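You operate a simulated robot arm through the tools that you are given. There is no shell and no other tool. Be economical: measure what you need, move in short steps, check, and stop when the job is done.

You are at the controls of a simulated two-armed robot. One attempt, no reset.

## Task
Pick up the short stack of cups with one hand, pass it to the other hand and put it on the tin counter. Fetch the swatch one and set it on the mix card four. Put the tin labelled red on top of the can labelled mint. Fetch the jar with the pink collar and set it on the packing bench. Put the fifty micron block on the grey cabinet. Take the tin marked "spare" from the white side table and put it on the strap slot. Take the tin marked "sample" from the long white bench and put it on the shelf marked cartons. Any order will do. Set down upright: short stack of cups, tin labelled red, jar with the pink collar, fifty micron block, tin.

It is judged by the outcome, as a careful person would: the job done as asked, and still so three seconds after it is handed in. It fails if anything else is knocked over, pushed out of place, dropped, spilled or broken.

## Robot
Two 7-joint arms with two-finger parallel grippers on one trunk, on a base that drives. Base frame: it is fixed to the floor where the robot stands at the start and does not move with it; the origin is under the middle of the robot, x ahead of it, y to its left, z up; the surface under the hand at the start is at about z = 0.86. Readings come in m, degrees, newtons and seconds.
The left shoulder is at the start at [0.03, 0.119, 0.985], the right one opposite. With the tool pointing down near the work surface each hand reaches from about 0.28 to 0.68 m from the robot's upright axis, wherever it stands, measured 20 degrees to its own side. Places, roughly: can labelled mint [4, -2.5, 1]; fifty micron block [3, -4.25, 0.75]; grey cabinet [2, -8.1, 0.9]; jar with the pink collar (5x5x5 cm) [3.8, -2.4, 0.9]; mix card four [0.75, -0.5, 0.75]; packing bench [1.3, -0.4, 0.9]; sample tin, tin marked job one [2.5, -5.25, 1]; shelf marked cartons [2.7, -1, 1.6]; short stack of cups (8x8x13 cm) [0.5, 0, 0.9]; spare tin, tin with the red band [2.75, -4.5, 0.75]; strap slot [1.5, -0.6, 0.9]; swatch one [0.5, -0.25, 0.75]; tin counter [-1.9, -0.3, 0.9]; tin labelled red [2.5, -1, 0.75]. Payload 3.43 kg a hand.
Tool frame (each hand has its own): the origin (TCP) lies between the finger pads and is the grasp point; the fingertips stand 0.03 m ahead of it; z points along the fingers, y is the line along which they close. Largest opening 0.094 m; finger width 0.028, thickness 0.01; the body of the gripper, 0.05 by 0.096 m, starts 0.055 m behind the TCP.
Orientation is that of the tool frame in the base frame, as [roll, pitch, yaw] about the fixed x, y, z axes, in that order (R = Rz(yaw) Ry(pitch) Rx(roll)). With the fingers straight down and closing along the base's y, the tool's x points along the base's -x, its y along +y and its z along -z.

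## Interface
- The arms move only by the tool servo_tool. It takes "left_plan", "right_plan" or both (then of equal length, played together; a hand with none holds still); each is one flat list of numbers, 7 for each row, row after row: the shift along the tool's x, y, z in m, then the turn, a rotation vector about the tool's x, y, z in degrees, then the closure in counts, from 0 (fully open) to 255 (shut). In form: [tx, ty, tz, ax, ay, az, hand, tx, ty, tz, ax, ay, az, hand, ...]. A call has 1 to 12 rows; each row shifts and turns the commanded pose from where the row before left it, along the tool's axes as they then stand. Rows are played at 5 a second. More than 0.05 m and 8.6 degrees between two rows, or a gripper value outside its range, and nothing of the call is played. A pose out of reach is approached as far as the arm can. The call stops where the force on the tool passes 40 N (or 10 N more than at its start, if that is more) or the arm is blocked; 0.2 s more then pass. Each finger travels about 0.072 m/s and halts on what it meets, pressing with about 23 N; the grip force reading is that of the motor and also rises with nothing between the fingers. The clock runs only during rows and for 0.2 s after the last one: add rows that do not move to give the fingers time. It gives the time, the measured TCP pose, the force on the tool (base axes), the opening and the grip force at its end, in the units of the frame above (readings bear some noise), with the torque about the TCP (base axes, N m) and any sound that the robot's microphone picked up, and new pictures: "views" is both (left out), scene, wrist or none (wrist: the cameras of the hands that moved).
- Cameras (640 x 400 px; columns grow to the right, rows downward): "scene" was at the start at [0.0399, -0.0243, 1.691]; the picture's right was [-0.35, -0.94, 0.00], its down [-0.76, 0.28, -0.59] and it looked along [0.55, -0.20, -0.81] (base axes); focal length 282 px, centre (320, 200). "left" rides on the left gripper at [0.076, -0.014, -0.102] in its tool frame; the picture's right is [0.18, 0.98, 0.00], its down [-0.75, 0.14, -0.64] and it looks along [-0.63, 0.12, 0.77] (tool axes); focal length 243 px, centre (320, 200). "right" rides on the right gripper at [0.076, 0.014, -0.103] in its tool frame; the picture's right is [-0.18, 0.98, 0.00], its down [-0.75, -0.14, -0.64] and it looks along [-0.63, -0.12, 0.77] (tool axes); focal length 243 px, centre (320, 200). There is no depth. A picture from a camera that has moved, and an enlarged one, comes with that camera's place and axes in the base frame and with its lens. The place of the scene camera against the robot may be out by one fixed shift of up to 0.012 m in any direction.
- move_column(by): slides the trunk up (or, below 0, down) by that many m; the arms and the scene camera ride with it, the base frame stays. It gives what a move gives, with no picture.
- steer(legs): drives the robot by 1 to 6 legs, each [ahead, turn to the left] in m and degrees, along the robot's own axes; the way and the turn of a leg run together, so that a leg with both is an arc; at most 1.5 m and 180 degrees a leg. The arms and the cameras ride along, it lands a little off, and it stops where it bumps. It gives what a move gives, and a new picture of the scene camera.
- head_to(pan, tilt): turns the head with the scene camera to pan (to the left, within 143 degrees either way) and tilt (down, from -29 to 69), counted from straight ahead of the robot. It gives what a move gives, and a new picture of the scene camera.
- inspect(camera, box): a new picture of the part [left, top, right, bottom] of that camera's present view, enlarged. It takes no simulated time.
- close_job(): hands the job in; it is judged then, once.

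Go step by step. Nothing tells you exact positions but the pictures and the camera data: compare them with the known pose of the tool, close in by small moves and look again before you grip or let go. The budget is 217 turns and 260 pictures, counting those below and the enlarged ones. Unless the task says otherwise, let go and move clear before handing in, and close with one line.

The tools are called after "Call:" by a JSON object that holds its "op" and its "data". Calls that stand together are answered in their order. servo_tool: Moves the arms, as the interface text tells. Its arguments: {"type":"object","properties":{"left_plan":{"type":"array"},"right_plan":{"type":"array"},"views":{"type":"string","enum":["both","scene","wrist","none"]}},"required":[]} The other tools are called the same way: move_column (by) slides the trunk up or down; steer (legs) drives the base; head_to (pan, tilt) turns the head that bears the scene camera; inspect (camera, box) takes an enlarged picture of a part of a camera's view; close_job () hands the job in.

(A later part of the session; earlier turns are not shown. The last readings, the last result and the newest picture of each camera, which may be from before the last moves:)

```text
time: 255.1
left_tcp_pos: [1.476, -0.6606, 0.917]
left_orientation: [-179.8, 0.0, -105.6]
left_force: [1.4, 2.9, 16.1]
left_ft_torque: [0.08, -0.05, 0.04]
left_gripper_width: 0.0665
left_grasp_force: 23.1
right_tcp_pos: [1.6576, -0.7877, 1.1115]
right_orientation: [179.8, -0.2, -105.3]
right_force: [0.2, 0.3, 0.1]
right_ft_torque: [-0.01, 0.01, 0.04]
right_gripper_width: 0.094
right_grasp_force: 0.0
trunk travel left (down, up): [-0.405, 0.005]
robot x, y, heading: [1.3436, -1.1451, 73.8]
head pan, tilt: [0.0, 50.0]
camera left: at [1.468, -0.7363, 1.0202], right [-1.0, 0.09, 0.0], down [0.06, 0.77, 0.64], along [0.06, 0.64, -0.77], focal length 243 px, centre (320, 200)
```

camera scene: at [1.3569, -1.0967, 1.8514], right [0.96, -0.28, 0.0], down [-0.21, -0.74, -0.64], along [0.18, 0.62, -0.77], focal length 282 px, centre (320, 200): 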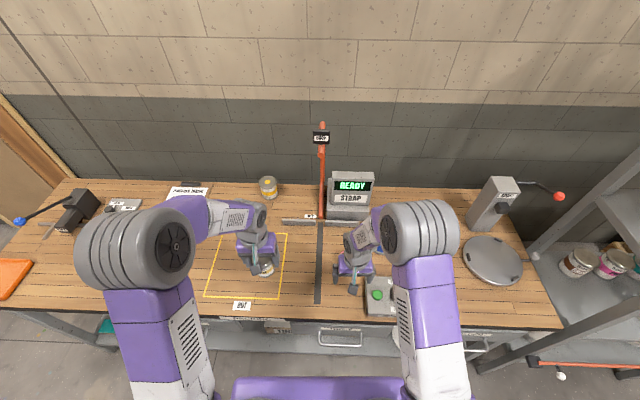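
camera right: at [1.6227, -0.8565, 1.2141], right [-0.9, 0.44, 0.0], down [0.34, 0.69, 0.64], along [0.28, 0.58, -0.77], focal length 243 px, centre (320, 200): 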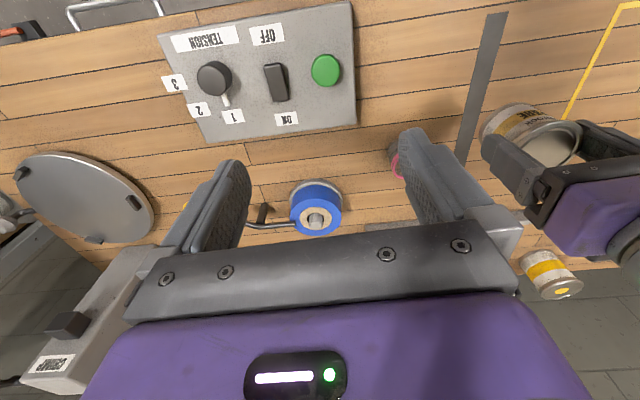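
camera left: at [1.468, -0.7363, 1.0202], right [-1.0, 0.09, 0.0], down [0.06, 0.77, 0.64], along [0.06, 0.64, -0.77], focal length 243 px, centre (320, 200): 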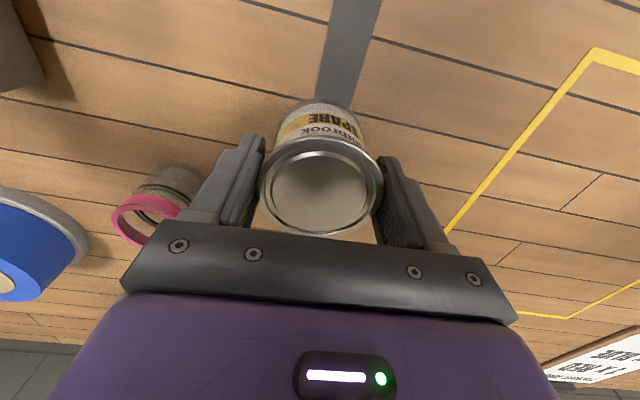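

It's resting on the slot. I release and rise.

Call:
{"op": "servo_tool", "data": {"left_plan": [0, 0, -0.001, 0, 0, 0, 255, 0, 0, 0, 0, 0, 0, 150, 0, 0, 0, 0, 0, 0, 70, 0, 0, 0, 0, 0, 0, 20, 0, 0, 0, 0, 0, 0, 20, 0, 0, -0.02, 0, 0, 0, 20, 0, 0, -0.04, 0, 0, 0, 20, 0, 0, -0.045, 0, 0, 0, 20, 0, 0, -0.045, 0, 0, 0, 0, 0.04, 0, -0.03, 0, 0, 0, 0, 0.045, 0.02, 0, 0, 0, 0, 0], "views": "both"}}

```text
time: 257.5
left_tcp_pos: [1.4272, -0.7378, 1.0988]
left_orientation: [-179.7, 0.0, -105.6]
left_force: [-1.0, -0.1, -1.2]
left_ft_torque: [-0.01, 0.0, 0.03]
left_gripper_width: 0.094
left_grasp_force: 0.0
right_tcp_pos: [1.6557, -0.7872, 1.1123]
right_orientation: [179.9, -0.1, -105.4]
right_force: [-0.7, 0.2, -0.8]
right_ft_torque: [0.01, -0.02, -0.06]
right_gripper_width: 0.0939
right_grasp_force: 0.1
trunk travel left (down, up): [-0.405, 0.005]
robot x, y, heading: [1.3424, -1.1406, 73.8]
head pan, tilt: [0.0, 50.0]
camera scene: at [1.3561, -1.0961, 1.8514], right [0.96, -0.28, 0.0], down [-0.21, -0.74, -0.64], along [0.18, 0.62, -0.77], focal length 282 px, centre (320, 200)
camera left: at [1.4209, -0.8136, 1.2019], right [-1.0, 0.09, 0.0], down [0.06, 0.76, 0.64], along [0.06, 0.64, -0.77], focal length 243 px, centre (320, 200)
```

scene: 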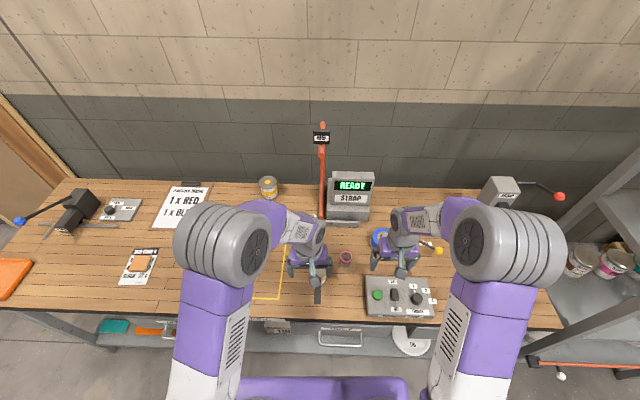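
left: 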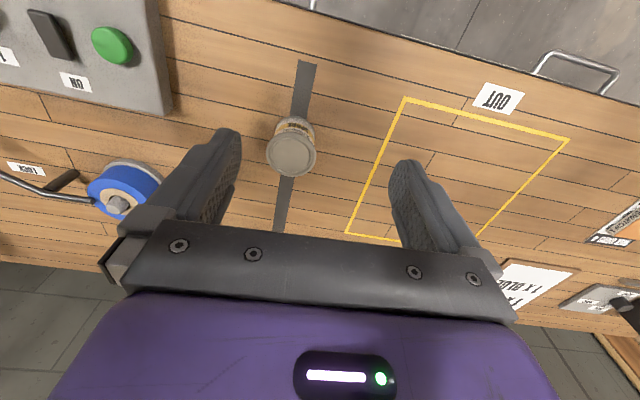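

SPARE is upright on the slot. Next I drive back for the 50 µm block.

Call:
{"op": "steer", "data": {"legs": [[-0.25, 0], [0, -113.5], [1.135, 0], [0, -55], [1.0, 0], [0.9, 0]]}}

Call:
{"op": "steer", "data": {"legs": [[0, 62.5], [0.4, 0], [0, 14]]}}

```text
time: 281.1
left_tcp_pos: [2.1304, -4.3941, 1.0986]
left_orientation: [-179.8, 0.0, 88.2]
left_force: [0.1, 0.1, 0.4]
left_ft_torque: [0.0, -0.02, -0.02]
left_gripper_width: 0.0938
left_grasp_force: 0.1
right_tcp_pos: [1.8971, -4.4011, 1.1109]
right_orientation: [179.9, -0.2, 88.5]
right_force: [0.0, -0.2, 0.0]
right_ft_torque: [0.02, -0.01, -0.01]
right_gripper_width: 0.094
right_grasp_force: 0.0
trunk travel left (down, up): [-0.405, 0.005]
robot x, y, heading: [2.1181, -3.98, -92.3]
head pan, tilt: [0.0, 50.0]
camera scene: at [2.1179, -4.0267, 1.8513], right [-1.0, 0.04, 0.0], down [0.03, 0.77, -0.64], along [-0.02, -0.64, -0.77], focal length 282 px, centre (320, 200)
```

scene: 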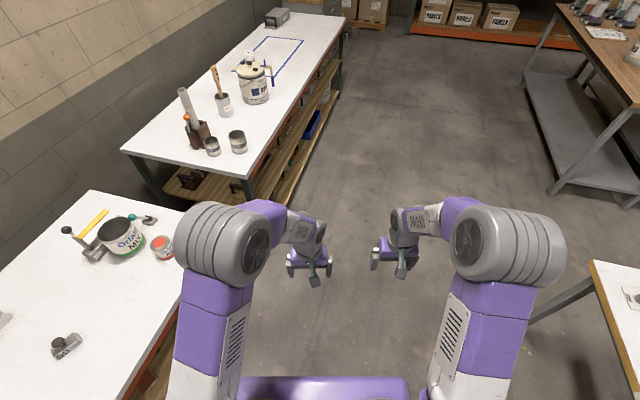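

```text
time: 287.1
left_tcp_pos: [2.8653, -4.2813, 1.0982]
left_orientation: [-179.7, -0.1, 163.2]
left_force: [-0.2, -0.1, 0.6]
left_ft_torque: [-0.01, 0.01, 0.01]
left_gripper_width: 0.0939
left_grasp_force: 0.0
right_tcp_pos: [2.811, -4.509, 1.1112]
right_orientation: [180.0, -0.1, 163.4]
right_force: [0.9, -1.3, 0.3]
right_ft_torque: [0.01, -0.01, 0.05]
right_gripper_width: 0.0942
right_grasp_force: 0.0
trunk travel left (down, up): [-0.405, 0.005]
robot x, y, heading: [2.4636, -4.1899, -17.3]
head pan, tilt: [0.0, 50.0]
camera scene: at [2.5089, -4.1991, 1.8514], right [-0.3, -0.96, 0.0], down [-0.73, 0.23, -0.64], along [0.61, -0.19, -0.77], focal length 282 px, centre (320, 200)
```

scene: 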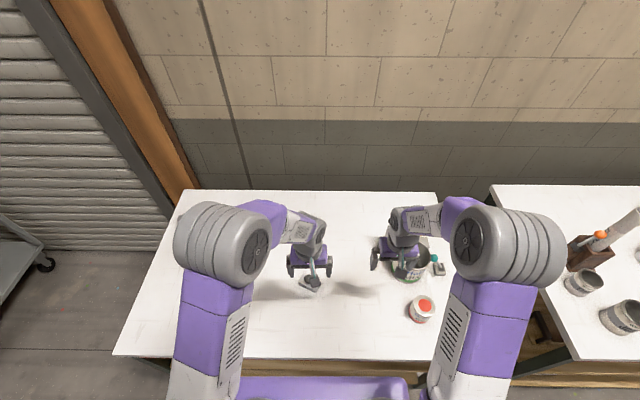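

Call:
{"op": "inspect", "data": {"camera": "left", "box": [0, 0, 640, 400]}}

```text
1.00 times, centred on (320, 200) of left (not enlarged: the box is as wide or as high as the picture)
camera zoom: at [2.7885, -4.2717, 1.2016], right [0.11, 0.99, 0.0], down [0.76, -0.08, 0.64], along [0.64, -0.07, -0.77], focal length 243 px, centre (320, 200)
```

zoom: 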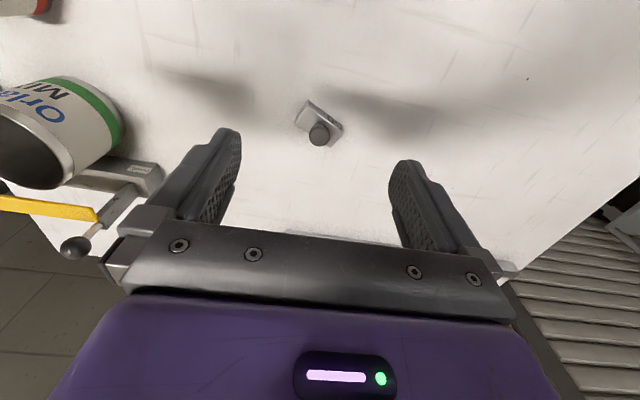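

Call:
{"op": "inspect", "data": {"camera": "left", "box": [260, 80, 380, 160]}}

```text
5.00 times, centred on (320, 120) of left
camera zoom: at [2.7885, -4.2717, 1.2016], right [0.11, 0.99, 0.0], down [0.76, -0.08, 0.64], along [0.64, -0.07, -0.77], focal length 1213 px, centre (320, 600)
```

zoom: 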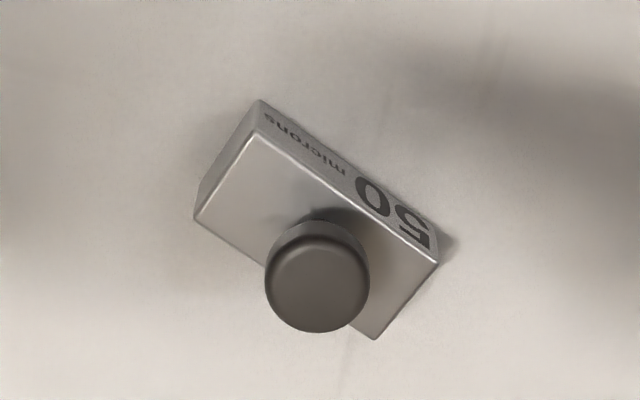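

The block ("50 microns", ~7×3 cm with knob) is at ≈[2.953,-4.291], long axis ≈49°. I move over it, turn 24° to grip its ends, and lower.

Call:
{"op": "servo_tool", "data": {"left_plan": [-0.0435, 0.008, 0, 0, 0, 0, 0, -0.0435, 0.008, 0, 0, 0, 0, 0, 0, 0, 0, 0, 0, 8.07, 0, 0, 0, 0, 0, 0, 8.07, 0, 0, 0, 0, 0, 0, 8.07, 0, 0, 0, 0.042, 0, 0, 0, 0, 0, 0, 0.042, 0, 0, 0, 0, 0, 0, 0.042, 0, 0, 0, 0, 0, 0, 0.042, 0, 0, 0, 0, 0, 0, 0, 0, 0, 0, 0], "views": "wrist"}}

```text
time: 289.3
left_tcp_pos: [2.9527, -4.2938, 0.9305]
left_orientation: [-179.8, 0.1, 138.8]
left_force: [-0.6, 0.9, -0.4]
left_ft_torque: [0.0, 0.0, 0.0]
left_gripper_width: 0.094
left_grasp_force: 0.2
right_tcp_pos: [2.8106, -4.5086, 1.1121]
right_orientation: [-180.0, -0.1, 163.6]
right_force: [-0.1, -0.2, 0.3]
right_ft_torque: [0.01, -0.01, 0.01]
right_gripper_width: 0.0939
right_grasp_force: 0.0
trunk travel left (down, up): [-0.405, 0.005]
robot x, y, heading: [2.4616, -4.187, -17.0]
head pan, tilt: [0.0, 50.0]
camera left: at [2.8862, -4.2524, 1.0338], right [0.51, 0.86, 0.0], down [0.66, -0.39, 0.64], along [0.55, -0.33, -0.77], focal length 243 px, centre (320, 200)
```

left: 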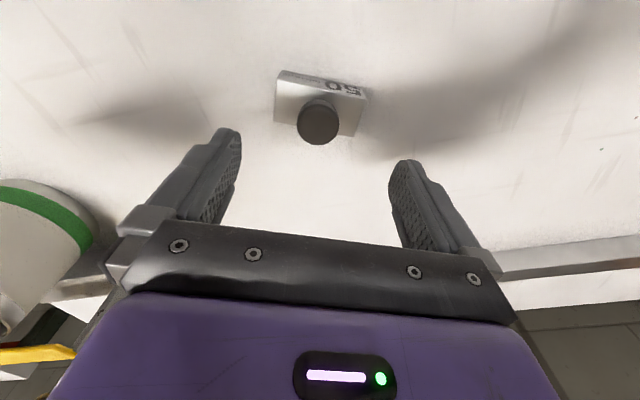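

Centred and aligned. I descend and grip.

Call:
{"op": "servo_tool", "data": {"left_plan": [0, 0, 0.045, 0, 0, 0, 0, 0, 0, 0.04, 0, 0, 0, 0, 0, 0, 0.008, 0, 0, 0, 0, 0, 0, 0, 0, 0, 0, 0, 0, 0, 0, 0, 0, 0, 255, 0, 0, 0, 0, 0, 0, 255, 0, 0, 0, 0, 0, 0, 255], "views": "wrist"}}

```text
time: 290.9
left_tcp_pos: [2.9523, -4.293, 0.838]
left_orientation: [-179.8, 0.0, 138.9]
left_force: [1.3, -0.4, -0.4]
left_ft_torque: [0.0, -0.15, -0.06]
left_gripper_width: 0.0737
left_grasp_force: 23.0
right_tcp_pos: [2.8107, -4.5097, 1.1114]
right_orientation: [179.8, -0.2, 163.4]
right_force: [-0.2, 0.5, 0.0]
right_ft_torque: [-0.02, -0.02, 0.01]
right_gripper_width: 0.0942
right_grasp_force: 0.1
trunk travel left (down, up): [-0.405, 0.005]
robot x, y, heading: [2.4618, -4.1865, -16.8]
head pan, tilt: [0.0, 50.0]
camera left: at [2.8853, -4.2528, 0.94], right [0.51, 0.86, 0.0], down [0.66, -0.39, 0.64], along [0.55, -0.33, -0.77], focal length 243 px, centre (320, 200)
```

left: 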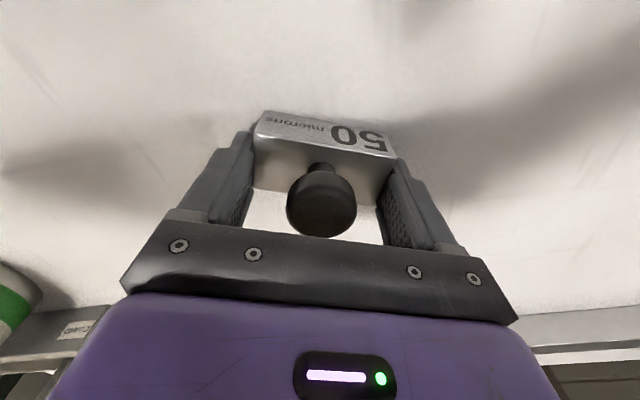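

Gripped (0.074). I lift it clear and check.

Call:
{"op": "servo_tool", "data": {"left_plan": [0, 0, -0.04, 0, 0, 0, 255, 0, 0, -0.045, 0, 0, 0, 255, 0, 0, -0.045, 0, 0, 0, 255, 0, 0, -0.045, 0, 0, 0, 255, 0, 0, -0.045, 0, 0, 0, 255, 0.04, 0, -0.02, 0, 0, 0, 255, 0.04, 0, 0, 0, 0, 0, 255, 0.04, 0, 0, 0, 0, 0, 255], "views": "wrist"}}

```text
time: 292.7
left_tcp_pos: [2.8629, -4.2134, 1.0776]
left_orientation: [-179.7, 0.0, 139.0]
left_force: [-0.1, -0.4, -3.9]
left_ft_torque: [-0.02, -0.04, 0.0]
left_gripper_width: 0.0741
left_grasp_force: 23.1
right_tcp_pos: [2.8104, -4.5074, 1.111]
right_orientation: [179.8, -0.2, 163.4]
right_force: [0.7, -0.2, -0.2]
right_ft_torque: [-0.03, -0.01, 0.0]
right_gripper_width: 0.094
right_grasp_force: 0.0
trunk travel left (down, up): [-0.405, 0.005]
robot x, y, heading: [2.4619, -4.1872, -17.3]
head pan, tilt: [0.0, 50.0]
camera left: at [2.7955, -4.172, 1.1799], right [0.51, 0.86, 0.0], down [0.66, -0.39, 0.64], along [0.55, -0.33, -0.77], focal length 243 px, centre (320, 200)
```

left: 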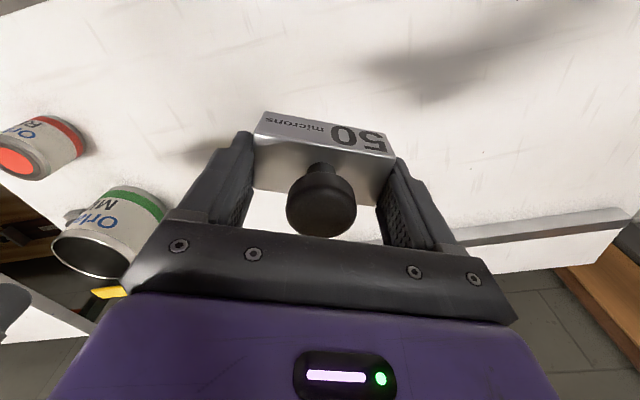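

Block held securely. Now to the long white bench for the sample tin: I back off and drive alongside it.

Call:
{"op": "steer", "data": {"legs": [[-0.27, 0], [0, -78], [0.78, 0], [0, 77.5]]}}

Call:
{"op": "inspect", "data": {"camera": "right", "box": [0, 0, 640, 400]}}

```text
time: 305.1
left_tcp_pos: [2.5225, -4.9386, 1.0779]
left_orientation: [-179.8, 0.1, 136.9]
left_force: [-0.5, -0.3, -3.9]
left_ft_torque: [-0.03, -0.01, 0.03]
left_gripper_width: 0.0739
left_grasp_force: 23.2
right_tcp_pos: [2.46, -5.2304, 1.1107]
right_orientation: [179.7, -0.2, 161.5]
right_force: [0.2, -0.5, -0.4]
right_ft_torque: [0.02, 0.01, 0.01]
right_gripper_width: 0.0939
right_grasp_force: 0.1
trunk travel left (down, up): [-0.405, 0.005]
robot x, y, heading: [2.1222, -4.8994, -19.2]
head pan, tilt: [0.0, 50.0]
camera scene: at [2.1694, -4.9122, 1.8513], right [-0.33, -0.94, 0.0], down [-0.72, 0.25, -0.64], along [0.61, -0.21, -0.77], focal length 282 px, centre (320, 200)
```

scene: 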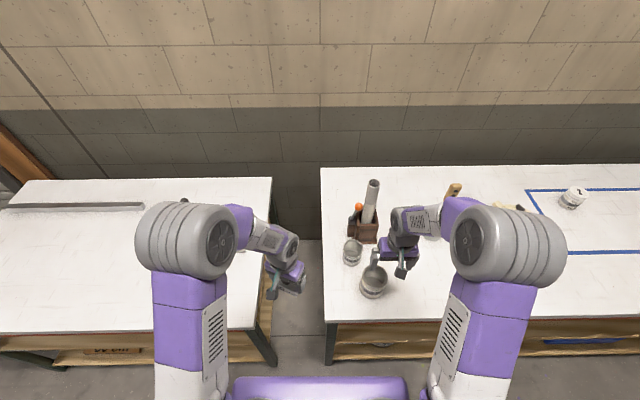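

```text
1.00 times, centred on (320, 200) of right (not enlarged: the box is as wide or as high as the picture)
camera zoom: at [2.3914, -5.1946, 1.2139], right [0.49, 0.87, 0.0], down [0.67, -0.38, 0.64], along [0.56, -0.31, -0.77], focal length 243 px, centre (320, 200)
```

zoom: 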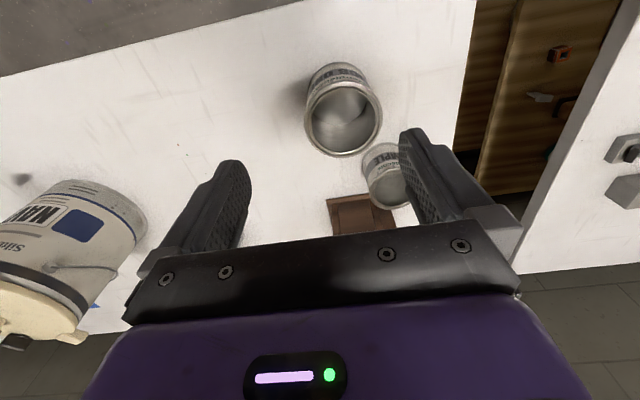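

Call:
{"op": "inspect", "data": {"camera": "scene", "box": [330, 225, 410, 305]}}

Call:
{"op": "inspect", "data": {"camera": "right", "box": [290, 50, 420, 210]}}

```text
5.00 times, centred on (370, 265) of scene
camera zoom: at [2.1694, -4.9122, 1.8513], right [-0.33, -0.94, 0.0], down [-0.72, 0.25, -0.64], along [0.61, -0.21, -0.77], focal length 1412 px, centre (70, -125)
```

zoom: 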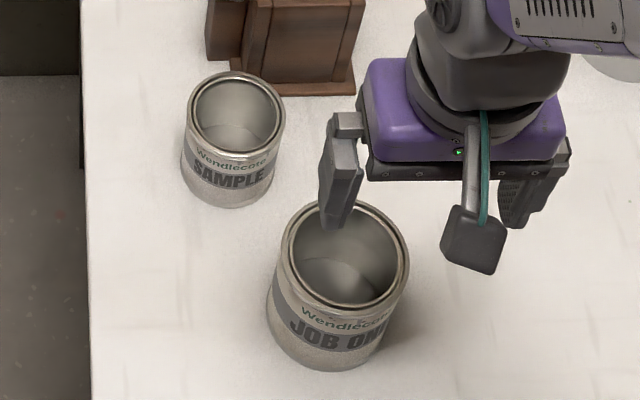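

```text
2.50 times, centred on (355, 130) of right
camera zoom: at [2.3914, -5.1946, 1.2139], right [0.49, 0.87, 0.0], down [0.67, -0.38, 0.64], along [0.56, -0.31, -0.77], focal length 606 px, centre (232, 375)
```

zoom: 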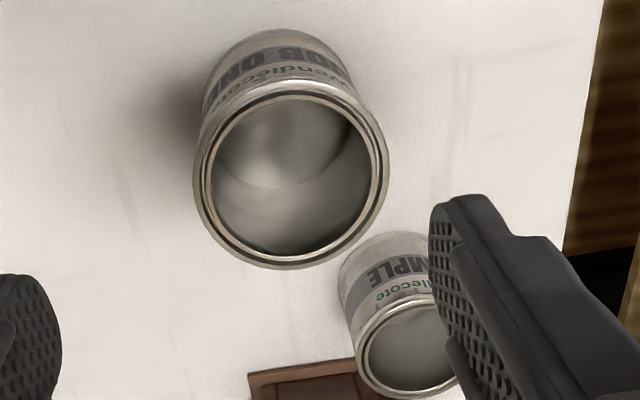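

SAMPLE is the smaller tin at ≈[2.640,-5.207], top ≈0.92. I move the right hand above it.

Call:
{"op": "servo_tool", "data": {"right_plan": [-0.0408, 0.0198, 0, 0, 0, 0, 0, -0.0408, 0.0198, 0, 0, 0, 0, 0, -0.0408, 0.0198, 0, 0, 0, 0, 0, -0.0408, 0.0198, 0, 0, 0, 0, 0, 0, 0, 0.045, 0, 0, 0, 0, 0, 0, 0.035, 0, 0, 0, 0, 0, 0, 0, 0, 0, 0, 0], "views": "wrist"}}

```text
time: 306.7
left_tcp_pos: [2.5235, -4.9386, 1.0757]
left_orientation: [-179.8, 0.1, 136.9]
left_force: [1.2, -0.5, -4.4]
left_ft_torque: [-0.01, -0.01, -0.02]
left_gripper_width: 0.0738
left_grasp_force: 22.8
right_tcp_pos: [2.6392, -5.2096, 1.0323]
right_orientation: [179.9, -0.1, 161.6]
right_force: [-0.3, 0.2, -0.4]
right_ft_torque: [0.0, 0.02, 0.02]
right_gripper_width: 0.0939
right_grasp_force: 0.1
trunk travel left (down, up): [-0.405, 0.005]
robot x, y, heading: [2.1221, -4.8963, -19.2]
head pan, tilt: [0.0, 50.0]
camera right: at [2.5702, -5.1718, 1.1345], right [0.49, 0.87, 0.0], down [0.67, -0.38, 0.64], along [0.56, -0.31, -0.77], focal length 243 px, centre (320, 200)
```

right: 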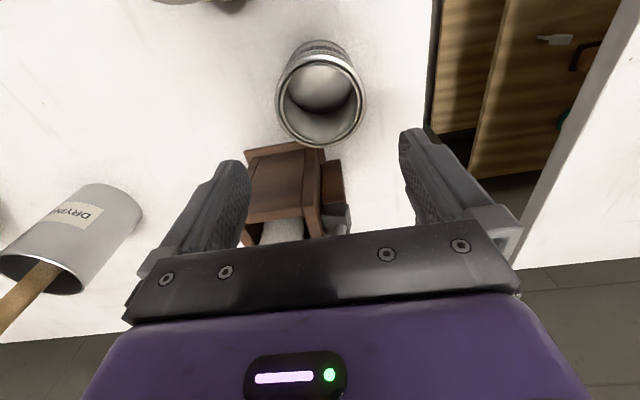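

Refined: SAMPLE at [2.628,-5.205], top 0.93, brown holder just behind it but clear of the fingers. I correct and descend.

Call:
{"op": "servo_tool", "data": {"right_plan": [0.012, 0.001, 0.01, 0, 0, 0, 0, 0, 0, 0.04, 0, 0, 0, 0, 0, 0, 0.03, 0, 0, 0, 0, 0, 0, 0, 0, 0, 0, 0], "views": "wrist"}}

```text
time: 307.7
left_tcp_pos: [2.522, -4.9391, 1.0768]
left_orientation: [-179.8, 0.0, 136.9]
left_force: [-0.3, -0.8, -4.0]
left_ft_torque: [0.0, 0.03, 0.01]
left_gripper_width: 0.0736
left_grasp_force: 23.3
right_tcp_pos: [2.629, -5.204, 0.9512]
right_orientation: [179.9, -0.2, 161.5]
right_force: [0.1, -0.3, -0.2]
right_ft_torque: [0.02, -0.03, 0.0]
right_gripper_width: 0.0939
right_grasp_force: 0.1
trunk travel left (down, up): [-0.405, 0.005]
robot x, y, heading: [2.1218, -4.8993, -19.1]
head pan, tilt: [0.0, 50.0]
camera right: at [2.5602, -5.1659, 1.0524], right [0.49, 0.87, 0.0], down [0.67, -0.38, 0.64], along [0.56, -0.31, -0.77], focal length 243 px, centre (320, 200)
```

right: 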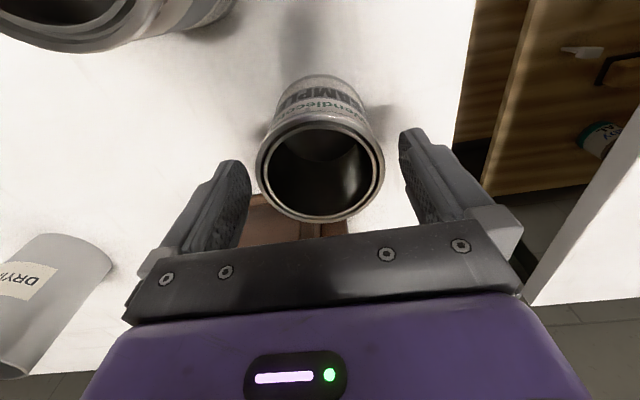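

Centred between the fingers. I go 5 cm lower and grip.

Call:
{"op": "servo_tool", "data": {"right_plan": [0, 0, 0.03, 0, 0, 0, 0, 0, 0, 0.022, 0, 0, 0, 0, 0, 0, 0, 0, 0, 0, 0, 0, 0, 0, 0, 0, 0, 255, 0, 0, 0, 0, 0, 0, 255, 0, 0, 0, 0, 0, 0, 255], "views": "wrist"}}

```text
time: 309.1
left_tcp_pos: [2.5224, -4.9384, 1.0762]
left_orientation: [-179.8, 0.0, 137.0]
left_force: [-0.2, -0.2, -3.8]
left_ft_torque: [0.0, -0.04, 0.0]
left_gripper_width: 0.0739
left_grasp_force: 23.0
right_tcp_pos: [2.6277, -5.2046, 0.8992]
right_orientation: [179.9, -0.1, 161.5]
right_force: [0.6, 0.5, -0.2]
right_ft_torque: [-0.02, 0.0, 0.02]
right_gripper_width: 0.0734
right_grasp_force: 22.9
trunk travel left (down, up): [-0.405, 0.005]
robot x, y, heading: [2.1228, -4.8986, -19.3]
head pan, tilt: [0.0, 50.0]
camera right: at [2.5593, -5.1676, 1.0009], right [0.49, 0.87, 0.0], down [0.67, -0.38, 0.64], along [0.56, -0.31, -0.77], focal length 243 px, centre (320, 200)
```

right: 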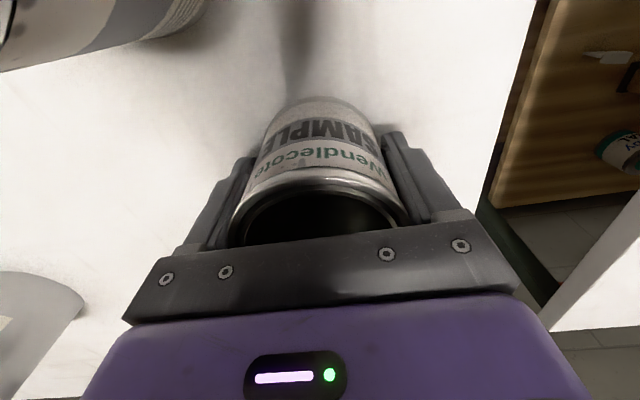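

SAMPLE is gripped, but the cartons shelf is high (~1.575), so I need a sideways hold. I'll re-set the tin near the bench's edge so it can be regripped horizontally; first lift it and move it over.

Call:
{"op": "servo_tool", "data": {"right_plan": [0, 0, -0.04, 0, 0, 0, 255, 0, 0, -0.04, 0, 0, 0, 255, 0, 0, -0.04, 0, 0, 0, 255, 0.0398, 0.0195, 0, 0, 0, 0, 255, 0.0398, 0.0195, 0, 0, 0, 0, 255, 0.0398, 0.0195, 0, 0, 0, 0, 255, 0.0398, 0.0195, 0, 0, 0, 0, 255, 0, 0, 0, 0, 0, 0, 255], "left_plan": [0.016, 0.0366, 0, 0, 0, 0, 255, 0.016, 0.0366, 0, 0, 0, 0, 255, 0.016, 0.0366, 0, 0, 0, 0, 255, 0, 0, 0, 0, 0, 0, 255, 0, 0, 0, 0, 0, 0, 255, 0, 0, 0, 0, 0, 0, 255, 0, 0, 0, 0, 0, 0, 255, 0, 0, 0, 0, 0, 0, 255], "views": "both"}}

```text
time: 310.9
left_tcp_pos: [2.5631, -4.8255, 1.0755]
left_orientation: [-179.8, 0.1, 136.9]
left_force: [0.2, -0.5, -5.1]
left_ft_torque: [0.0, 0.0, 0.0]
left_gripper_width: 0.0738
left_grasp_force: 23.0
right_tcp_pos: [2.5003, -5.0778, 1.0196]
right_orientation: [179.8, -0.1, 161.4]
right_force: [0.4, -0.2, 0.2]
right_ft_torque: [0.02, 0.02, 0.0]
right_gripper_width: 0.0731
right_grasp_force: 23.3
trunk travel left (down, up): [-0.405, 0.005]
robot x, y, heading: [2.1227, -4.8987, -19.4]
head pan, tilt: [0.0, 50.0]
camera scene: at [2.1703, -4.9132, 1.8513], right [-0.33, -0.94, 0.0], down [-0.72, 0.25, -0.64], along [0.61, -0.21, -0.77], focal length 282 px, centre (320, 200)
camera right: at [2.4323, -5.0411, 1.1219], right [0.49, 0.87, 0.0], down [0.67, -0.38, 0.64], along [0.56, -0.31, -0.77], focal length 243 px, centre (320, 200)
camera left: at [2.4974, -4.782, 1.179], right [0.54, 0.84, 0.0], down [0.65, -0.41, 0.64], along [0.54, -0.35, -0.77], focal length 243 px, centre (320, 200)
```

scene: 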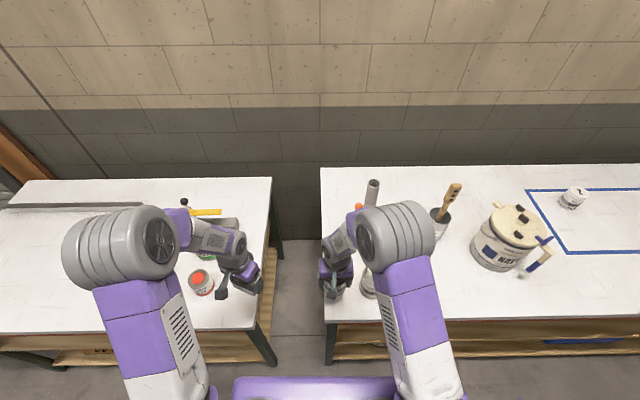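
right: 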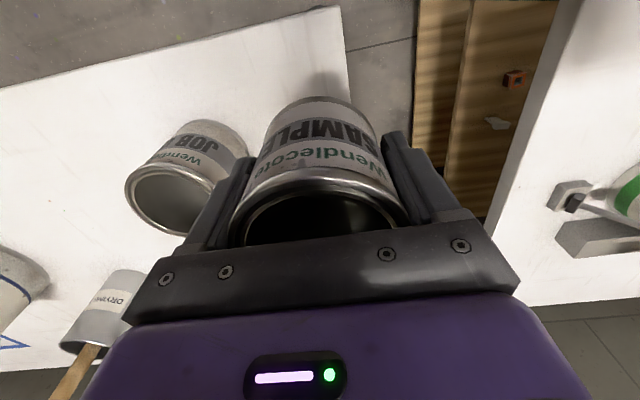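
left: 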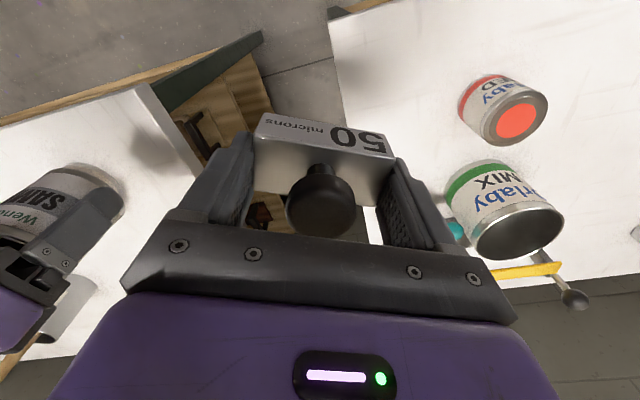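

The bench's left corner is too close there; there's more room further right past JOB ONE. I raise the tin and carry it to ≈[2.411,-5.333], 6 cm inside the front edge.

Call:
{"op": "servo_tool", "data": {"right_plan": [0, 0, -0.045, 0, 0, 0, 255, 0.0006, -0.045, 0, 0, 0, 0, 255, 0.0006, -0.045, 0, 0, 0, 0, 255, 0.0006, -0.045, 0, 0, 0, 0, 255, 0.0006, -0.045, 0, 0, 0, 0, 255, 0.0006, -0.045, 0, 0, 0, 0, 255, 0.0006, -0.045, 0, 0, 0, 0, 255, 0, 0, 0.04, 0, 0, 0, 255, 0, 0, 0.04, 0, 0, 0, 255, 0, 0, 0, 0, 0, 0, 255], "views": "both"}}

```text
time: 313.1
left_tcp_pos: [2.5618, -4.8249, 1.0765]
left_orientation: [-179.8, 0.0, 136.9]
left_force: [0.5, 0.3, -4.9]
left_ft_torque: [-0.01, 0.03, 0.0]
left_gripper_width: 0.074
left_grasp_force: 23.1
right_tcp_pos: [2.4089, -5.3324, 0.9834]
right_orientation: [179.9, -0.3, 161.4]
right_force: [-0.1, -0.2, -0.5]
right_ft_torque: [-0.02, -0.01, 0.0]
right_gripper_width: 0.0731
right_grasp_force: 23.1
trunk travel left (down, up): [-0.405, 0.005]
robot x, y, heading: [2.1188, -4.8993, -19.0]
head pan, tilt: [0.0, 50.0]
camera scene: at [2.1689, -4.9117, 1.8514], right [-0.33, -0.94, 0.0], down [-0.72, 0.25, -0.64], along [0.61, -0.21, -0.77], focal length 282 px, centre (320, 200)
camera right: at [2.3416, -5.2962, 1.0857], right [0.49, 0.87, 0.0], down [0.67, -0.38, 0.64], along [0.56, -0.31, -0.77], focal length 243 px, centre (320, 200)
```

scene: 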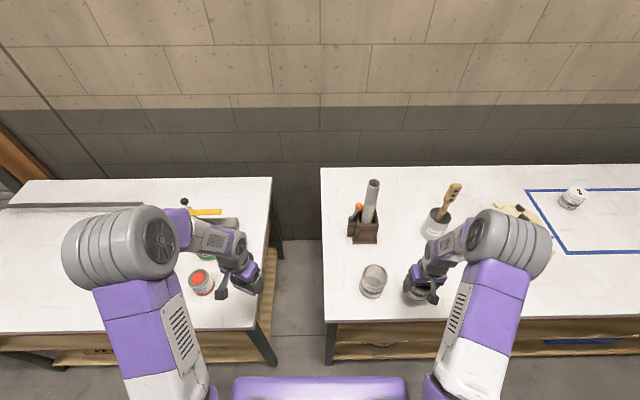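
right: 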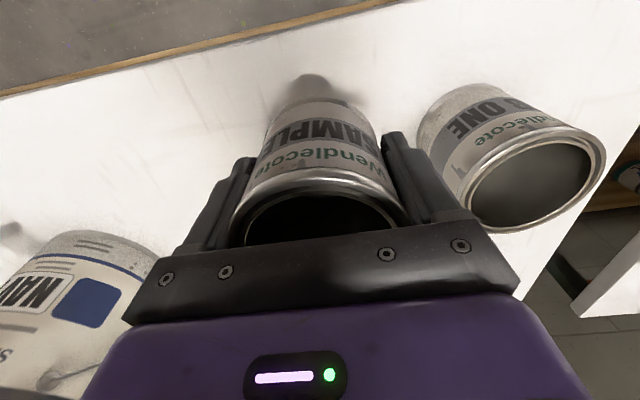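

Good spot: 5.7 cm from the edge. I set the tin down and release.

Call:
{"op": "servo_tool", "data": {"right_plan": [0, 0, 0.04, 0, 0, 0, 255, 0, 0, 0.038, 0, 0, 0, 255, 0, 0, 0.005, 0, 0, 0, 255, 0, 0, 0, 0, 0, 0, 255], "views": "none"}}

```text
time: 314.1
left_tcp_pos: [2.5625, -4.8245, 1.0765]
left_orientation: [-179.9, 0.0, 136.9]
left_force: [0.1, 0.2, -4.2]
left_ft_torque: [-0.01, -0.03, -0.03]
left_gripper_width: 0.0736
left_grasp_force: 23.0
right_tcp_pos: [2.4127, -5.3346, 0.9013]
right_orientation: [179.9, -0.1, 161.5]
right_force: [0.2, 0.8, -0.3]
right_ft_torque: [-0.03, -0.01, -0.01]
right_gripper_width: 0.0732
right_grasp_force: 23.1
trunk travel left (down, up): [-0.405, 0.005]
robot x, y, heading: [2.1254, -4.899, -19.3]
head pan, tilt: [0.0, 50.0]
```

Call:
{"op": "servo_tool", "data": {"right_plan": [0, 0, 0.0025, 0, 0, 0, 255, 0, 0, 0, 0, 0, 0, 150, 0, 0, 0, 0, 0, 0, 60, 0, 0, 0, 0, 0, 0, 0, 0, 0, -0.03, 0, 0, 0, 0, 0, 0, -0.04, 0, 0, 0, 0, 0, 0, -0.04, 0, 0, 0, 0, 0, 0, -0.04, 0, 0, 0, 0, 0.045, 0.03, 0, 0, 0, 0, 0, 0.045, 0.03, 0, 0, 0, 0, 0], "left_plan": [0, 0, 0, 0, 0, 0, 255, 0, 0, 0, 0, 0, 0, 255, 0, 0, 0, 0, 0, 0, 255, 0, 0, 0, 0, 0, 0, 255, 0, 0, -0.03, 0, 0, 0, 255, 0, 0, -0.04, 0, 0, 0, 255, 0, 0, -0.04, 0, 0, 0, 255, 0, 0, -0.02, 0, 0, 0, 255, 0, 0, 0, 0, 0, 0, 255, 0, 0, 0, 0, 0, 0, 255], "views": "wrist"}}

```text
refused: row 9 steps farther than a row can; nothing moved
```

Call:
{"op": "servo_tool", "data": {"right_plan": [0, 0, 0.0025, 0, 0, 0, 255, 0, 0, 0, 0, 0, 0, 150, 0, 0, 0, 0, 0, 0, 60, 0, 0, 0, 0, 0, 0, 0, 0, 0, -0.03, 0, 0, 0, 0, 0, 0, -0.04, 0, 0, 0, 0, 0, 0, -0.04, 0, 0, 0, 0, 0, 0, -0.04, 0, 0, 0, 0, 0.04, 0.025, 0, 0, 0, 0, 0, 0.04, 0.025, 0, 0, 0, 0, 0], "left_plan": [0, 0, 0, 0, 0, 0, 255, 0, 0, 0, 0, 0, 0, 255, 0, 0, 0, 0, 0, 0, 255, 0, 0, 0, 0, 0, 0, 255, 0, 0, -0.03, 0, 0, 0, 255, 0, 0, -0.04, 0, 0, 0, 255, 0, 0, -0.04, 0, 0, 0, 255, 0, 0, -0.02, 0, 0, 0, 255, 0, 0, 0, 0, 0, 0, 255, 0, 0, 0, 0, 0, 0, 255], "views": "wrist"}}

Call:
{"op": "steer", "data": {"legs": [[-0.2, 0], [0, -16], [0.03, 0]]}}

```text
time: 316.3
left_tcp_pos: [2.5653, -4.825, 1.2073]
left_orientation: [-179.8, 0.0, 136.9]
left_force: [-0.2, 1.0, -5.2]
left_ft_torque: [-0.02, 0.03, 0.02]
left_gripper_width: 0.0739
left_grasp_force: 22.4
right_tcp_pos: [2.3533, -5.26, 1.0499]
right_orientation: [179.9, -0.1, 161.5]
right_force: [-0.3, 0.1, -1.3]
right_ft_torque: [0.01, -0.01, 0.01]
right_gripper_width: 0.0941
right_grasp_force: 0.0
trunk travel left (down, up): [-0.405, 0.005]
robot x, y, heading: [2.1227, -4.8972, -19.4]
head pan, tilt: [0.0, 50.0]
camera right: at [2.285, -5.2225, 1.153], right [0.49, 0.87, 0.0], down [0.67, -0.37, 0.64], along [0.56, -0.31, -0.77], focal length 243 px, centre (320, 200)
camera left: at [2.4985, -4.781, 1.3111], right [0.54, 0.84, 0.0], down [0.65, -0.41, 0.64], along [0.54, -0.35, -0.77], focal length 243 px, centre (320, 200)
```

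right: 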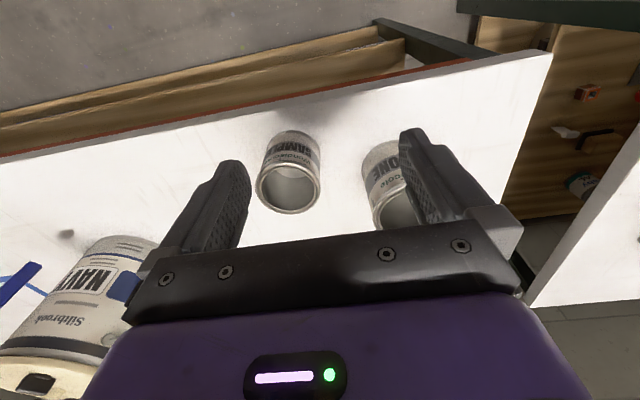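
left: 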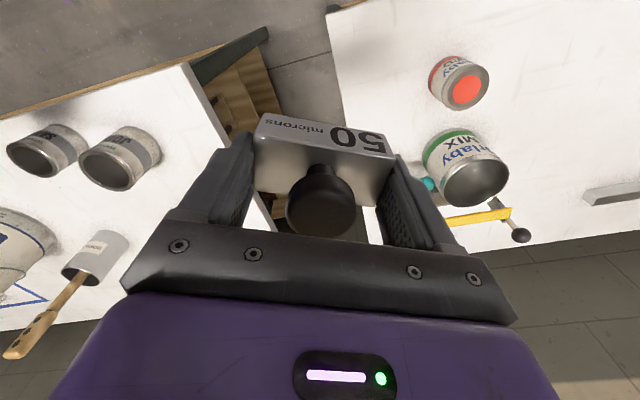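

```text
time: 319.3
left_tcp_pos: [2.3993, -4.898, 1.2092]
left_orientation: [-179.8, 0.1, 121.1]
left_force: [-0.3, 0.0, -4.3]
left_ft_torque: [-0.08, -0.01, 0.03]
left_gripper_width: 0.0741
left_grasp_force: 23.3
right_tcp_pos: [2.079, -5.2594, 1.0509]
right_orientation: [179.9, -0.1, 145.5]
right_force: [-0.3, -0.5, 0.1]
right_ft_torque: [0.01, -0.01, -0.01]
right_gripper_width: 0.0942
right_grasp_force: 0.1
trunk travel left (down, up): [-0.405, 0.005]
robot x, y, heading: [1.9579, -4.8489, -35.0]
head pan, tilt: [0.0, 50.0]
camera scene: at [1.9947, -4.8724, 1.8515], right [-0.58, -0.82, 0.0], down [-0.63, 0.44, -0.64], along [0.53, -0.37, -0.76], focal length 282 px, centre (320, 200)
```

scene: 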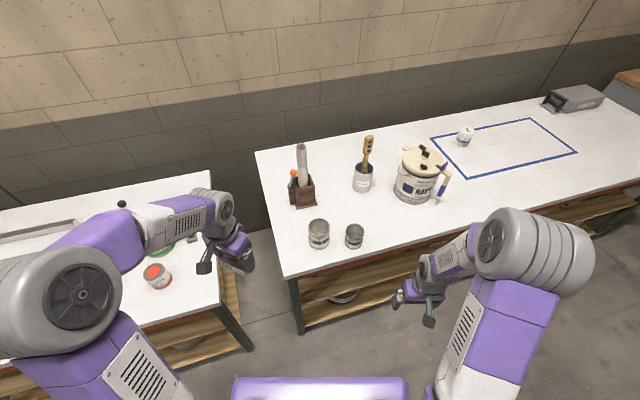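

SAMPLE stands at the bench edge. I bring the right hand forward and rotate it to near-horizontal (8° down).

Call:
{"op": "servo_tool", "data": {"right_plan": [-0.022, 0.032, 0, 0, 0, 0, 0, -0.022, 0.032, 0, 0, 0, 0, 0, -0.022, 0.032, 0, 0, 0, 0, 0, -0.022, 0.032, 0, 0, 0, 0, 0, 0, 0, 0, 0, -8.2, 0, 0, 0, 0, 0, 0, -8.2, 0, 0, 0, 0, 0, 0, -8.2, 0, 0, 0, 0, 0, 0, -8.2, 0, 0, 0, 0, 0, 0, -8.2, 0, 0, 0, 0, 0, 0, -8.2, 0, 0, 0, 0, 0, 0, -8.2, 0, 0, 0, 0, 0, 0, -8.2, 0, 0], "views": "none"}}

Call:
{"op": "servo_tool", "data": {"right_plan": [0, 0, 0, 0, -8.2, 0, 0, 0, 0, 0, 0, -8.2, 0, 0, 0, 0, 0, 0, 0, 0, 0], "views": "none"}}

Call:
{"op": "move_column", "data": {"by": -0.15}}

Call:
{"op": "inspect", "data": {"camera": "right", "box": [0, 0, 640, 400]}}

```text
time: 321.9
left_tcp_pos: [2.4009, -4.9002, 1.2087]
left_orientation: [-179.7, 0.0, 121.0]
left_force: [0.1, -0.4, -4.5]
left_ft_torque: [-0.01, 0.02, 0.0]
left_gripper_width: 0.0738
left_grasp_force: 22.8
right_tcp_pos: [2.2247, -5.2055, 1.0501]
right_orientation: [179.8, 65.4, 145.3]
right_force: [1.6, -0.5, 1.0]
right_ft_torque: [0.0, 0.05, 0.0]
right_gripper_width: 0.0938
right_grasp_force: 0.1
trunk travel left (down, up): [-0.405, 0.005]
robot x, y, heading: [1.9567, -4.8479, -35.0]
head pan, tilt: [0.0, 50.0]
```

```text
time: 322.7
left_tcp_pos: [2.4015, -4.8993, 1.2081]
left_orientation: [-179.7, 0.0, 121.1]
left_force: [-0.3, -0.3, -5.0]
left_ft_torque: [-0.03, -0.02, 0.03]
left_gripper_width: 0.0738
left_grasp_force: 22.8
right_tcp_pos: [2.2239, -5.2054, 1.0497]
right_orientation: [179.0, 81.8, 144.5]
right_force: [-0.1, -0.2, -0.2]
right_ft_torque: [-0.03, 0.02, 0.0]
right_gripper_width: 0.0939
right_grasp_force: 0.1
trunk travel left (down, up): [-0.405, 0.005]
robot x, y, heading: [1.9591, -4.852, -35.3]
head pan, tilt: [0.0, 50.0]
```

```text
time: 324.4
left_tcp_pos: [2.4011, -4.8991, 1.0597]
left_orientation: [-179.8, 0.1, 121.0]
left_force: [-0.2, 0.2, -3.8]
left_ft_torque: [-0.04, -0.02, 0.01]
left_gripper_width: 0.074
left_grasp_force: 23.1
right_tcp_pos: [2.2235, -5.2038, 0.8991]
right_orientation: [179.0, 81.9, 144.5]
right_force: [-0.4, 0.4, -0.8]
right_ft_torque: [0.01, 0.0, -0.01]
right_gripper_width: 0.0939
right_grasp_force: 0.0
trunk travel left (down, up): [-0.255, 0.155]
robot x, y, heading: [1.9567, -4.8495, -35.2]
head pan, tilt: [0.0, 50.0]
```

```text
1.00 times, centred on (320, 200) of right (not enlarged: the box is as wide or as high as the picture)
camera zoom: at [2.1379, -5.1297, 0.8387], right [0.58, 0.8, 0.18], down [-0.52, 0.18, 0.84], along [0.63, -0.58, 0.51], focal length 243 px, centre (320, 200)
```

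zoom: 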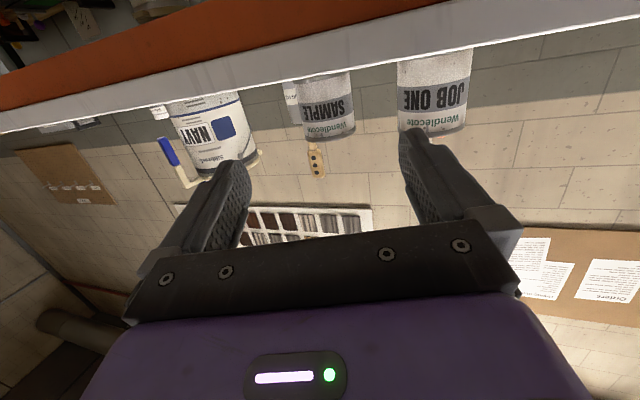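

Sample is straight ahead. I raise by 2.5 cm and approach halfway.

Call:
{"op": "servo_tool", "data": {"right_plan": [-0.0254, 0.0034, 0, 0, 0, 0, 0, 0, 0, 0.04, 0, 0, 0, 0, 0, 0, 0.04, 0, 0, 0, 0, 0, 0, 0.04, 0, 0, 0, 0, 0, 0, 0, 0, 0, 0, 0], "views": "both"}}

```text
time: 325.6
left_tcp_pos: [2.4005, -4.8986, 1.0586]
left_orientation: [-179.7, 0.0, 121.2]
left_force: [0.5, 0.4, -4.6]
left_ft_torque: [0.02, 0.01, 0.02]
left_gripper_width: 0.0738
left_grasp_force: 23.2
right_tcp_pos: [2.3288, -5.2715, 0.9072]
right_orientation: [179.0, 81.8, 144.6]
right_force: [0.0, 0.3, 0.1]
right_ft_torque: [-0.01, 0.01, -0.02]
right_gripper_width: 0.0936
right_grasp_force: 0.0
trunk travel left (down, up): [-0.255, 0.155]
robot x, y, heading: [1.954, -4.8481, -35.1]
head pan, tilt: [0.0, 50.0]
camera scene: at [1.9966, -4.8741, 1.7013], right [-0.58, -0.82, 0.0], down [-0.63, 0.44, -0.64], along [0.53, -0.37, -0.77], focal length 282 px, centre (320, 200)
camera right: at [2.2428, -5.1963, 0.8457], right [0.58, 0.8, 0.18], down [-0.52, 0.18, 0.84], along [0.63, -0.58, 0.51], focal length 243 px, centre (320, 200)
```

scene: 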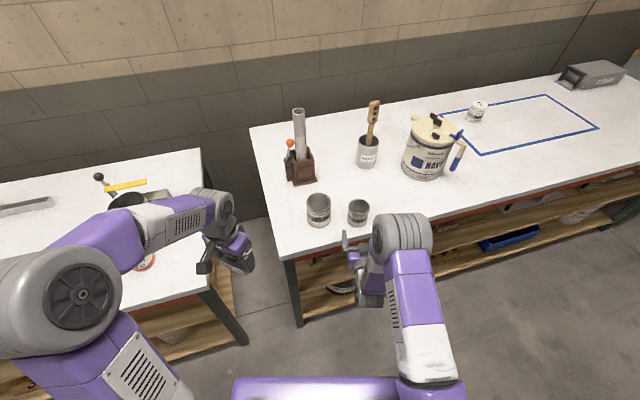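
right: 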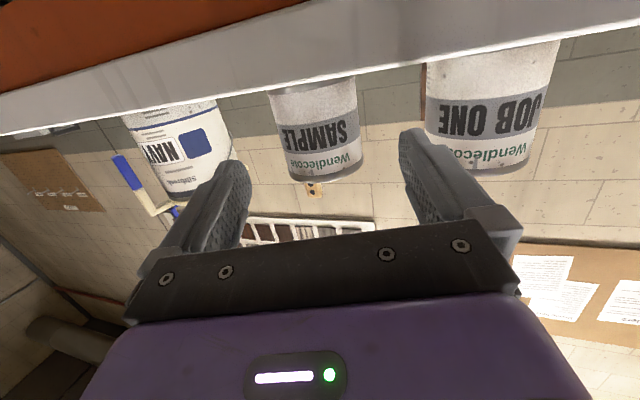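

On line. I advance the last 10 cm and grip.

Call:
{"op": "servo_tool", "data": {"right_plan": [0, -0.003, 0.04, 0, 0, 0, 0, 0, 0, 0.04, 0, 0, 0, 0, 0, 0, 0.02, 0, 0, 0, 0, 0, 0, 0, 0, 0, 0, 0, 0, 0, 0, 0, 0, 0, 255, 0, 0, 0, 0, 0, 0, 255, 0, 0, 0, 0, 0, 0, 255], "views": "wrist"}}

```text
time: 327.2
left_tcp_pos: [2.4027, -4.8993, 1.0578]
left_orientation: [-179.7, 0.0, 121.2]
left_force: [0.1, 0.7, -4.0]
left_ft_torque: [0.02, -0.04, 0.0]
left_gripper_width: 0.0737
left_grasp_force: 22.8
right_tcp_pos: [2.4083, -5.3293, 0.8928]
right_orientation: [179.0, 81.8, 144.6]
right_force: [0.0, -0.4, 0.4]
right_ft_torque: [0.0, 0.0, 0.02]
right_gripper_width: 0.0758
right_grasp_force: 22.7
trunk travel left (down, up): [-0.255, 0.155]
robot x, y, heading: [1.9593, -4.8482, -35.1]
head pan, tilt: [0.0, 50.0]
camera right: at [2.3222, -5.2539, 0.8311], right [0.58, 0.8, 0.18], down [-0.52, 0.18, 0.84], along [0.63, -0.58, 0.51], focal length 243 px, centre (320, 200)
```

right: 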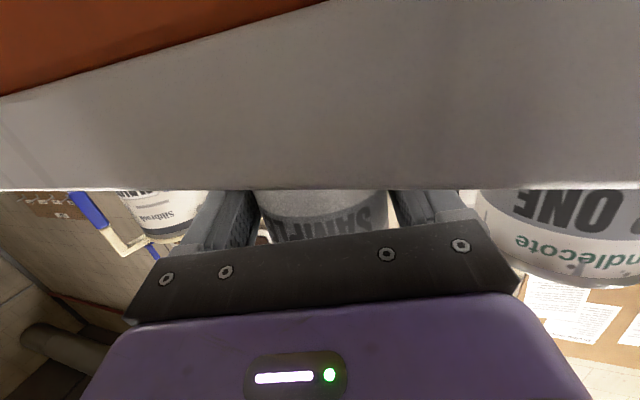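

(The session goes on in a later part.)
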